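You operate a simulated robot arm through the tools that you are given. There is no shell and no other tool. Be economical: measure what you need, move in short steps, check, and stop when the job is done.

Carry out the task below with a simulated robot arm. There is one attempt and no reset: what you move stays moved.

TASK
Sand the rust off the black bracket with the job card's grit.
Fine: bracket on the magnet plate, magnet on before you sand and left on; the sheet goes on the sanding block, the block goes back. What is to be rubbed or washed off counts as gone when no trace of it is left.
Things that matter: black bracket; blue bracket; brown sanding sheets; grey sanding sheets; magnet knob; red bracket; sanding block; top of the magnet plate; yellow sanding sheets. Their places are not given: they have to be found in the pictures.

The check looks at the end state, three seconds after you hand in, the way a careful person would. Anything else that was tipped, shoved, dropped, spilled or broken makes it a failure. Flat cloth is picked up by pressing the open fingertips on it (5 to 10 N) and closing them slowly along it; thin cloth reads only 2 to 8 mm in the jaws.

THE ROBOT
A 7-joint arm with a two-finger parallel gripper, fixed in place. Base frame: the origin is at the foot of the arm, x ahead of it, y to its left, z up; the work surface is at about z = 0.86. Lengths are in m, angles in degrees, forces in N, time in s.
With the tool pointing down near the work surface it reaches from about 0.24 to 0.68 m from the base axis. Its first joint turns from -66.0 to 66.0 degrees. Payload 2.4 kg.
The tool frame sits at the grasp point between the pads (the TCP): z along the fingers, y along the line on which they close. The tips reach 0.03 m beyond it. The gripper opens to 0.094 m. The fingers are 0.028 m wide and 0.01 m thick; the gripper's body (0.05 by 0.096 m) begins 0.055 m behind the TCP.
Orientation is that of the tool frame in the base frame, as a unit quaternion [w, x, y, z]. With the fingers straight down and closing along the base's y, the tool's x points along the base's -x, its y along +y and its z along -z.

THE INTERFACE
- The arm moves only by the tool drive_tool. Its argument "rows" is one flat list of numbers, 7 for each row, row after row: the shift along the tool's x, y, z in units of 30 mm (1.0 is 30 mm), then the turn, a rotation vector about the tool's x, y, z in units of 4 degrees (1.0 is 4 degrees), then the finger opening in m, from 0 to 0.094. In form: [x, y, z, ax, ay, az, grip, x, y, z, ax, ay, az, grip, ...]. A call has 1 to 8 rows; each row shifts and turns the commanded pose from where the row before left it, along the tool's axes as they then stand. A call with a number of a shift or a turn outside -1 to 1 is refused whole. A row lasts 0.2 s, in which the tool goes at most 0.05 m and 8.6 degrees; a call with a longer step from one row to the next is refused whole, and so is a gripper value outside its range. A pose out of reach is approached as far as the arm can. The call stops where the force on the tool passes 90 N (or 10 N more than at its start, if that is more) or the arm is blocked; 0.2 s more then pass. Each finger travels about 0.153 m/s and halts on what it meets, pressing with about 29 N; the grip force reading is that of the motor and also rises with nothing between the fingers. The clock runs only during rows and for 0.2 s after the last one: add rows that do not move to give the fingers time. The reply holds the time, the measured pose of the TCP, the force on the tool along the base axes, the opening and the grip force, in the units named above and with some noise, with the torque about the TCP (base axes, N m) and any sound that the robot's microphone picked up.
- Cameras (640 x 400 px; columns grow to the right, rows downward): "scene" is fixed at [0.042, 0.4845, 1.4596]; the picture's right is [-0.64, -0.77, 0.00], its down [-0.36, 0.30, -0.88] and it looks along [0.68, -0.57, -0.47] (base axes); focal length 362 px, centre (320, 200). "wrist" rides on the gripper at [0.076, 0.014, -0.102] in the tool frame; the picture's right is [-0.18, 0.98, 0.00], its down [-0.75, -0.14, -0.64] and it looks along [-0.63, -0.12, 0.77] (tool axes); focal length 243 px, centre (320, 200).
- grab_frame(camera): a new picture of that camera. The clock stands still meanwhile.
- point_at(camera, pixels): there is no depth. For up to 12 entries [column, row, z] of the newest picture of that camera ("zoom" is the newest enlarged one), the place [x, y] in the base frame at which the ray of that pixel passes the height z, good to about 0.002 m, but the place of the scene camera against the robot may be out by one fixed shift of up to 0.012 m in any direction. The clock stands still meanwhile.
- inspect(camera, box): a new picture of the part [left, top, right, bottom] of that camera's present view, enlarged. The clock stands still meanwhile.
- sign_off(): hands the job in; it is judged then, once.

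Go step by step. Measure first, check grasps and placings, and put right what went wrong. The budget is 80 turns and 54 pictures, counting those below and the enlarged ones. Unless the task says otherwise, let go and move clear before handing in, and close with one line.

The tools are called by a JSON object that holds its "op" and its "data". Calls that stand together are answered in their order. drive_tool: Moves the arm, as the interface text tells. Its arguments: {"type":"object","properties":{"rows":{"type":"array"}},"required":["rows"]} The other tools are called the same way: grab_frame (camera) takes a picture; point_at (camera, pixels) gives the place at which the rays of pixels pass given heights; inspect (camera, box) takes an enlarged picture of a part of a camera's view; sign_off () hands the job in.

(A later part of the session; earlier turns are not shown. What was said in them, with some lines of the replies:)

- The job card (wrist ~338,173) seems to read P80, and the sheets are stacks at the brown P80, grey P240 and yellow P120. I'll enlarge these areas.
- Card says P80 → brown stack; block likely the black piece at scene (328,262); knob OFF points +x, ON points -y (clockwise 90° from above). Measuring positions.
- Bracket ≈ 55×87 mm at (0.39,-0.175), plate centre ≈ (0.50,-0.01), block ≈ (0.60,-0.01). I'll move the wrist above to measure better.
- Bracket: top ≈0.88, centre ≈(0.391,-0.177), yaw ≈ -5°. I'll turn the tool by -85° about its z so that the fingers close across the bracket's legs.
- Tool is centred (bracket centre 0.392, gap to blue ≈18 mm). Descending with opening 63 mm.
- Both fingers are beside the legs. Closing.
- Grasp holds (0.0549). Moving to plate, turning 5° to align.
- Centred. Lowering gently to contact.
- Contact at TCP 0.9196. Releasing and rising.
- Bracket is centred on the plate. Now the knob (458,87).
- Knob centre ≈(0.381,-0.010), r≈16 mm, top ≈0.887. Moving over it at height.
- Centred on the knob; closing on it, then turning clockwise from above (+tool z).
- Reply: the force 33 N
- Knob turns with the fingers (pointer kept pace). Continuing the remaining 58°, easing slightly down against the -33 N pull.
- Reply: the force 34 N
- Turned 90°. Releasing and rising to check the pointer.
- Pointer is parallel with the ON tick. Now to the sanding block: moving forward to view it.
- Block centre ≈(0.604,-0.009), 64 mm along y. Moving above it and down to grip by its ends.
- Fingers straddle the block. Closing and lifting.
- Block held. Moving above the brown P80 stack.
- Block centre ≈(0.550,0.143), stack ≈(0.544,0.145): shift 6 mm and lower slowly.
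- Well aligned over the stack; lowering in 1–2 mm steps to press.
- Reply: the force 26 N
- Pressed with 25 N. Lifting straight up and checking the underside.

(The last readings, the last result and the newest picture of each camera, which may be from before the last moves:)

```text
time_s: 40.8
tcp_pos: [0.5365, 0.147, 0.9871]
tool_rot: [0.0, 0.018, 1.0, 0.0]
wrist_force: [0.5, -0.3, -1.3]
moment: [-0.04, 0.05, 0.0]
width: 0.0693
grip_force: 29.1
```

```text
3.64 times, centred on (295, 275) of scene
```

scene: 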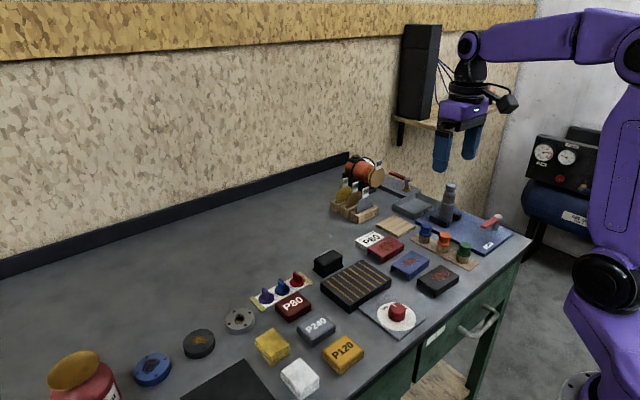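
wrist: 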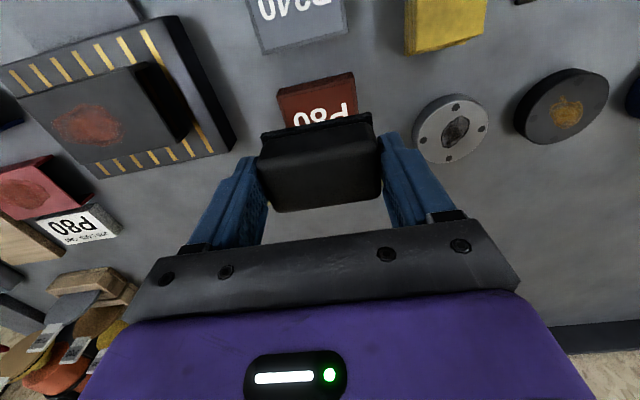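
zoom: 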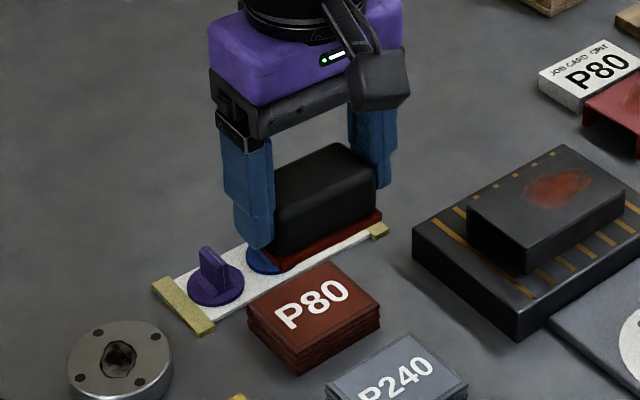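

A brown sheet is stuck to the block's underside. Moving over the bracket.

{"op": "drive_tool", "data": {"rows": [0.188, -0.897, 0, 0, 0, 0, 0.052, 0.188, -0.897, 0, 0, 0, 0, 0.052, 0.188, -0.897, 0, 0, 0, 0, 0.052, 0.188, -0.897, 0, 0, 0, 0, 0.052, 0.188, -0.897, 0, 0, 0, 0, 0.052, 0.188, -0.897, 0, 0, 0, 0, 0.052, 0, 0, 0.5, 0, 0, 0, 0.052, 0, 0, 0.3, 0, 0, 0, 0.052]}}

{"op": "grab_frame", "data": {"camera": "wrist"}}

{"op": "inspect", "data": {"camera": "scene", "box": [310, 210, 420, 310]}}

```text
time_s: 42.6
tcp_pos: [0.4979, -0.0156, 0.9623]
tool_rot: [-0.001, 0.017, 1.0, 0.0]
wrist_force: [0.1, 0.4, -0.1]
moment: [-0.01, 0.0, 0.0]
width: 0.069
grip_force: 29.4
```

```text
16 pictures are left
```

wrist: 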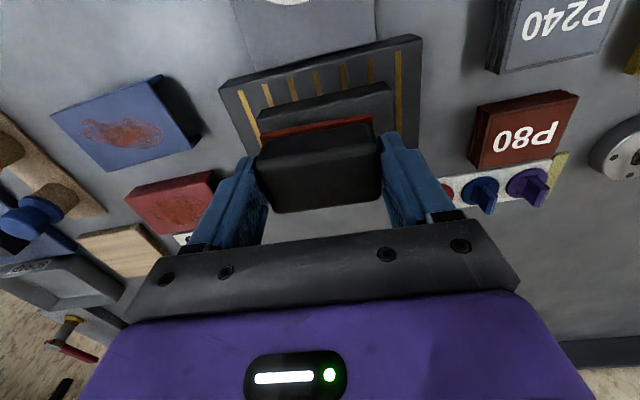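

```text
4.00 times, centred on (365, 260) of scene
```

zoom: 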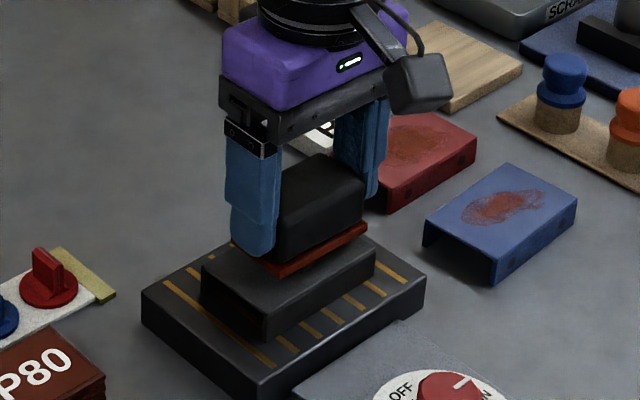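

Positioned above the rust. Lowering to contact.

{"op": "drive_tool", "data": {"rows": [0, 0, 0.1, 0, 0, 0, 0.052, 0, 0, 0.08, 0, 0, 0, 0.052, 0, 0, 0.06, 0, 0, 0, 0.052, 0, 0, 0.04, 0, 0, 0, 0.052, 0, 0, 0, 0, 0, 0, 0.052]}}

```text
time_s: 43.8
tcp_pos: [0.4986, -0.0139, 0.9547]
tool_rot: [0.0, 0.017, 1.0, 0.0]
wrist_force: [-0.4, 0.2, -1.3]
moment: [-0.01, -0.02, 0.02]
width: 0.0692
grip_force: 28.6
```

{"op": "drive_tool", "data": {"rows": [0, 0, 0.05, 0, 0, 0, 0.052, 0, 0, 0.04, 0, 0, 0, 0.052, 0, 0, 0, 0, 0, 0, 0.052]}}

```text
time_s: 44.6
tcp_pos: [0.4978, -0.0146, 0.9519]
tool_rot: [0.001, 0.018, 1.0, 0.0]
wrist_force: [0.8, 0.2, -0.9]
moment: [-0.03, 0.03, 0.0]
width: 0.069
grip_force: 29.0
```

{"op": "drive_tool", "data": {"rows": [0, 0, 0.05, 0, 0, 0, 0.052, 0, 0, 0.03, 0, 0, 0, 0.052, 0, 0, 0, 0, 0, 0, 0.052]}}

```text
time_s: 45.4
tcp_pos: [0.4981, -0.015, 0.9517]
tool_rot: [0.0, 0.017, 1.0, -0.001]
wrist_force: [-11.4, 0.8, 34.7]
moment: [0.06, 0.26, 0.04]
width: 0.0693
grip_force: 29.2
```

Contact at 35 N; ease slightly and stroke along y.

{"op": "drive_tool", "data": {"rows": [0, -0.4, -0.015, 0, 0, 0, 0.052, 0, 0.4, 0, 0, 0, 0, 0.052, 0, 0.4, 0, 0, 0, 0, 0.052, 0, -0.4, 0, 0, 0, 0, 0.052, 0, -0.4, 0, 0, 0, 0, 0.052, 0, 0.4, 0, 0, 0, 0, 0.052, 0, 0.4, 0, 0, 0, 0, 0.052, 0, -0.4, 0, 0, 0, 0, 0.052]}}

```text
time_s: 47.2
tcp_pos: [0.4989, -0.0115, 0.9517]
tool_rot: [0.002, 0.014, 1.0, 0.001]
wrist_force: [0.3, 15.5, 39.0]
moment: [0.32, 0.03, 0.03]
width: 0.0694
grip_force: 28.9
```

{"op": "drive_tool", "data": {"rows": [0.3, -0.5, -0.01, 0, 0, 0, 0.052, 0, 0.5, 0, 0, 0, 0, 0.052, -0.3, -0.5, 0, 0, 0, 0, 0.052, -0.3, -0.3, 0, 0, 0, 0, 0.052, 0, 0.6, 0, 0, 0, 0, 0.052, 0, -0.6, 0, 0, 0, 0, 0.052, 0, 0.6, 0, 0, 0, 0, 0.052, 0.3, 0.2, 0, 0, 0, 0, 0.052]}}

{"op": "drive_tool", "data": {"rows": [0, -0.6, 0, 0, 0, 0, 0.052, 0, -0.5, 0, 0, 0, 0, 0.052, 0, 0.5, 0, 0, 0, 0, 0.052, 0, 0.6, 0, 0, 0, 0, 0.052, 0, -0.6, 0, 0, 0, 0, 0.052, 0.3, -0.5, 0, 0, 0, 0, 0.052, 0, 0.6, 0, 0, 0, 0, 0.052, -0.3, 0.2, 0, 0, 0, 0, 0.052]}}

{"op": "drive_tool", "data": {"rows": [0, 0, -0.3, 0, 0, 0, 0.052, 0, 0, -0.7, 0, 0, 0, 0.052, 0.6, 0, -0.7, 0, 0, 0, 0.052, 0.9, 0, 0, 0, 0, 0, 0.052, 0.9, 0, 0, 0, 0, 0, 0.052, 0, 0, 0, 0, 0, 0, 0.052]}}

{"op": "inspect", "data": {"camera": "scene", "box": [310, 210, 420, 310]}}

```text
time_s: 49.0
tcp_pos: [0.4984, -0.0146, 0.9505]
tool_rot: [0.002, 0.017, 1.0, 0.0]
wrist_force: [5.3, -5.8, 18.2]
moment: [-0.23, -0.15, 0.01]
width: 0.0691
grip_force: 29.4
```

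```text
time_s: 50.8
tcp_pos: [0.4966, -0.0247, 0.9498]
tool_rot: [-0.002, 0.018, 1.0, 0.0]
wrist_force: [-3.9, -3.7, 10.6]
moment: [-0.11, -0.09, -0.06]
width: 0.0692
grip_force: 28.5
```

```text
time_s: 52.2
tcp_pos: [0.4261, -0.0219, 0.9996]
tool_rot: [0.0, 0.017, 1.0, 0.0]
wrist_force: [-0.5, 0.1, -0.7]
moment: [0.01, -0.01, -0.01]
width: 0.0694
grip_force: 29.5
```

```text
4.00 times, centred on (365, 260) of scene
```

zoom: 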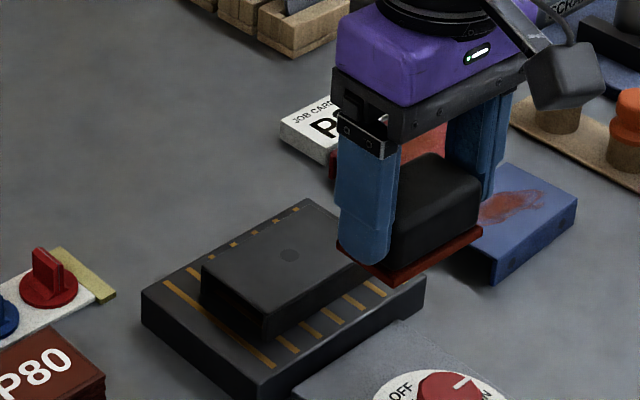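

Rust looks mostly gone; a faint spot at zoom (288,255). Moving aside for a clear look.

{"op": "drive_tool", "data": {"rows": [0.6, 0, -0.6, 0, 0, 0, 0.052, 0.9, 0, -0.5, 0, 0, 0, 0.052, 0.6, 0, 0, 0, 0, 0, 0.052, 0, 0, 0, 0, 0, 0, 0.052]}}

{"op": "inspect", "data": {"camera": "scene", "box": [340, 245, 405, 290]}}

```text
time_s: 53.2
tcp_pos: [0.3613, -0.0176, 1.0341]
tool_rot: [0.0, 0.018, 1.0, 0.0]
wrist_force: [-0.1, -0.7, -0.9]
moment: [0.02, 0.01, 0.01]
width: 0.0693
grip_force: 28.7
```

```text
8.89 times, centred on (372, 268) of scene
```

zoom: 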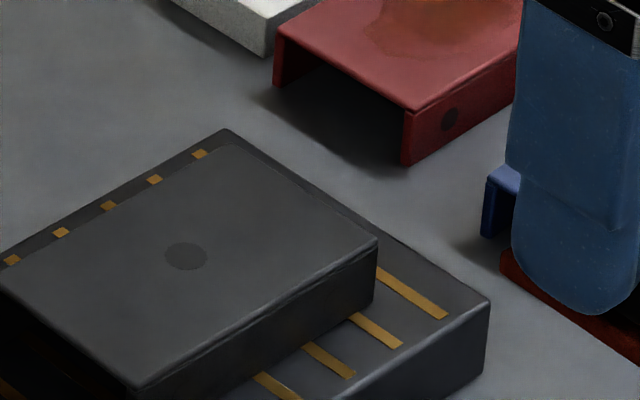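

The dot is a neat round grey mark (like a hole); no rust visible. I'll check with the wrist camera on the way back to the block's place.

{"op": "drive_tool", "data": {"rows": [-0.85, 0.066, 0, 0, 0, 0, 0.052, -0.85, 0.066, 0, 0, 0, 0, 0.052, -0.85, 0.066, 0, 0, 0, 0, 0.052, -0.85, 0.066, 0, 0, 0, 0, 0.052, -0.85, 0.066, 0, 0, 0, 0, 0.052, -0.85, 0.066, 0, 0, 0, 0, 0.052, -0.85, 0.066, 0, 0, 0, 0, 0.052, 0, 0, 0, 0, 0, 0, 0.052]}}

{"op": "inspect", "data": {"camera": "wrist", "box": [230, 0, 410, 140]}}

```text
time_s: 55.0
tcp_pos: [0.5427, -0.0123, 1.0355]
tool_rot: [0.0, 0.016, 1.0, 0.0]
wrist_force: [-0.2, -0.5, -1.5]
moment: [-0.02, -0.02, 0.0]
width: 0.0692
grip_force: 28.8
```

```text
2.86 times, centred on (320, 70) of wrist
```

zoom: 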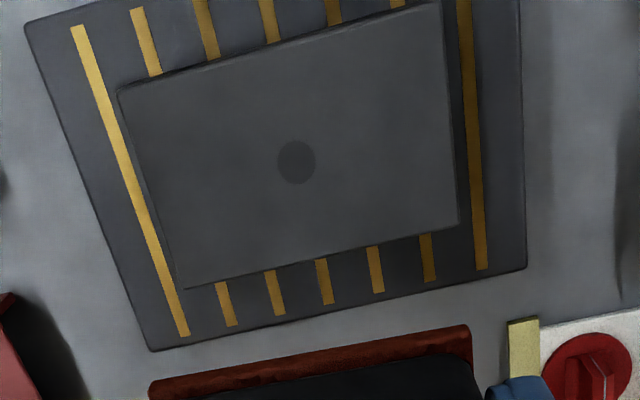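

Bracket is clean (only a round hole remains). Returning the block to its place at TCP (0.602,-0.009).

{"op": "drive_tool", "data": {"rows": [-0.66, 0.06, 0, 0, 0, 0, 0.052, -0.66, 0.06, 0, 0, 0, 0, 0.052, -0.65, 0.06, 0.6, 0, 0, 0, 0.052, 0, 0, 0.9, 0, 0, 0, 0.052, 0, 0, 0.9, 0, 0, 0, 0.052, 0, 0, 0.8, 0, 0, 0, 0.052, 0, 0, 0.6, 0, 0, 0, 0.052, 0, 0, 0, 0, 0, 0, 0.052]}}

{"op": "drive_tool", "data": {"rows": [0, 0, 0.12, 0, 0, 0, 0.052, 0, 0, 0.1, 0, 0, 0, 0.052, 0, 0, 0.06, 0, 0, 0, 0.052, 0, 0, 0, 0, 0, 0, 0.052]}}

```text
time_s: 56.8
tcp_pos: [0.6027, -0.0072, 0.9199]
tool_rot: [-0.001, 0.018, 1.0, 0.0]
wrist_force: [-0.8, -0.4, -1.3]
moment: [-0.01, 0.0, 0.0]
width: 0.0693
grip_force: 29.2
```

```text
time_s: 57.8
tcp_pos: [0.6007, -0.0078, 0.9118]
tool_rot: [0.0, 0.017, 1.0, 0.0]
wrist_force: [0.1, 0.0, -0.5]
moment: [0.02, 0.02, 0.02]
width: 0.0691
grip_force: 28.8
```

{"op": "drive_tool", "data": {"rows": [0, 0, 0.07, 0, 0, 0, 0.052, 0, 0, 0.05, 0, 0, 0, 0.052, 0, 0, 0, 0, 0, 0, 0.052]}}

{"op": "inspect", "data": {"camera": "scene", "box": [290, 225, 380, 295]}}

```text
time_s: 58.6
tcp_pos: [0.6008, -0.0071, 0.9081]
tool_rot: [0.0, 0.017, 1.0, 0.001]
wrist_force: [0.8, -0.2, -1.5]
moment: [-0.01, 0.01, 0.01]
width: 0.0689
grip_force: 28.8
```

```text
5.71 times, centred on (335, 260) of scene
```

zoom: 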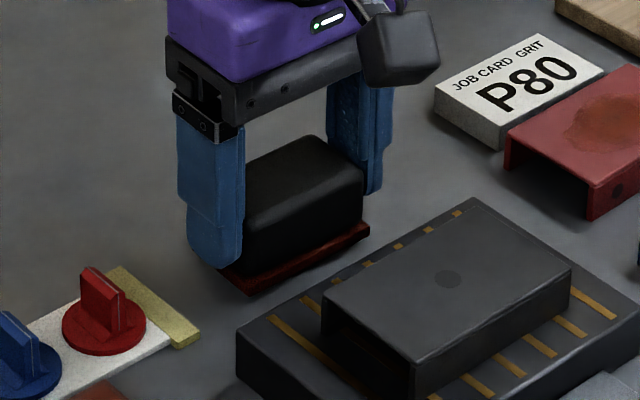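

{"op": "drive_tool", "data": {"rows": [0, 0, 0.05, 0, 0, 0, 0.052, 0, 0, 0.05, 0, 0, 0, 0.052, 0, 0, 0, 0, 0, 0, 0.052]}}

```text
time_s: 59.4
tcp_pos: [0.6007, -0.009, 0.9059]
tool_rot: [0.0, 0.017, 1.0, -0.001]
wrist_force: [0.4, 0.1, -1.4]
moment: [-0.01, 0.02, 0.04]
width: 0.0692
grip_force: 28.3
```

{"op": "drive_tool", "data": {"rows": [0, 0, 0.04, 0, 0, 0, 0.052, 0, 0, 0.03, 0, 0, 0, 0.052, 0, 0, 0, 0, 0, 0, 0.052]}}

```text
time_s: 60.2
tcp_pos: [0.6012, -0.0078, 0.9027]
tool_rot: [0.0, 0.017, 1.0, -0.001]
wrist_force: [-0.8, -0.3, 3.3]
moment: [-0.01, 0.03, 0.03]
width: 0.069
grip_force: 29.5
```

Contact at the table (force turned positive). Releasing and rising clear.

{"op": "drive_tool", "data": {"rows": [0, 0, 0, 0, 0, 0, 0.075, 0, 0, 0, 0, 0, 0, 0.086, 0, 0, 0, 0, 0, 0, 0.086, 0, 0, -0.7, 0, 0, 0, 0.086, 0, 0, -1, 0, 0, 0, 0.086, 0, 0, -1, 0, 0, 0, 0.086, 0, 0, -1, 0, 0, 0, 0.086, 0, 0, -1, 0, 0, 0, 0.086]}}

{"op": "grab_frame", "data": {"camera": "scene"}}

{"op": "inspect", "data": {"camera": "scene", "box": [290, 230, 430, 340]}}

{"op": "grab_frame", "data": {"camera": "wrist"}}

```text
time_s: 62.0
tcp_pos: [0.6014, -0.0084, 1.0436]
tool_rot: [0.0, 0.017, 1.0, 0.0]
wrist_force: [1.0, 0.2, -0.1]
moment: [-0.03, 0.02, -0.01]
width: 0.0861
grip_force: 0.1
```

```text
10 pictures are left
```

scene: 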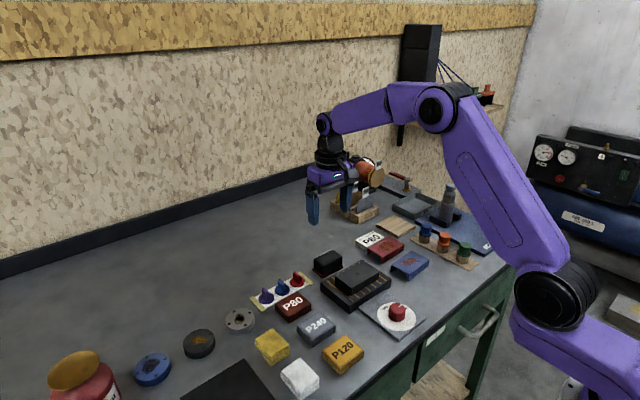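

```text
3.64 times, centred on (360, 285) of scene
```

zoom: 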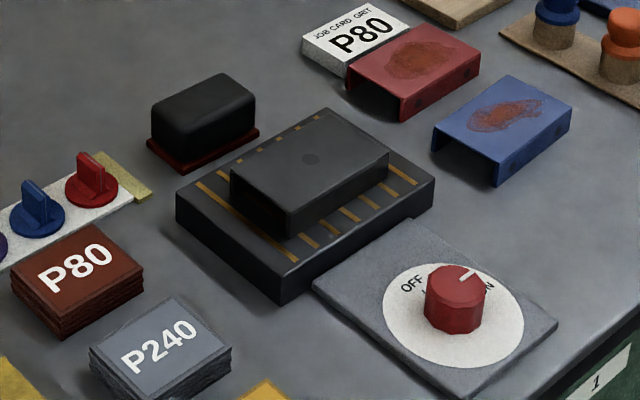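

```text
8 pictures are left
```

wrist: 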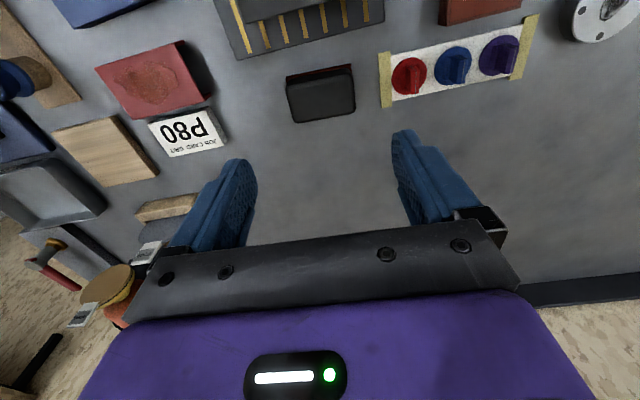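

The block is back at its original spot (scene 328,262) with the sheet on it. The bracket is clean on the plate, the knob is at ON, nothing else has moved, and the arm is clear. Handing in.

{"op": "sign_off", "data": {}}

```text
The job is handed in.
```

The black bracket was sanded with the P80 sheet and no rust shows in the pictures. It sits on the magnet plate with the magnet on, and the block, with its sheet, is back in its place.
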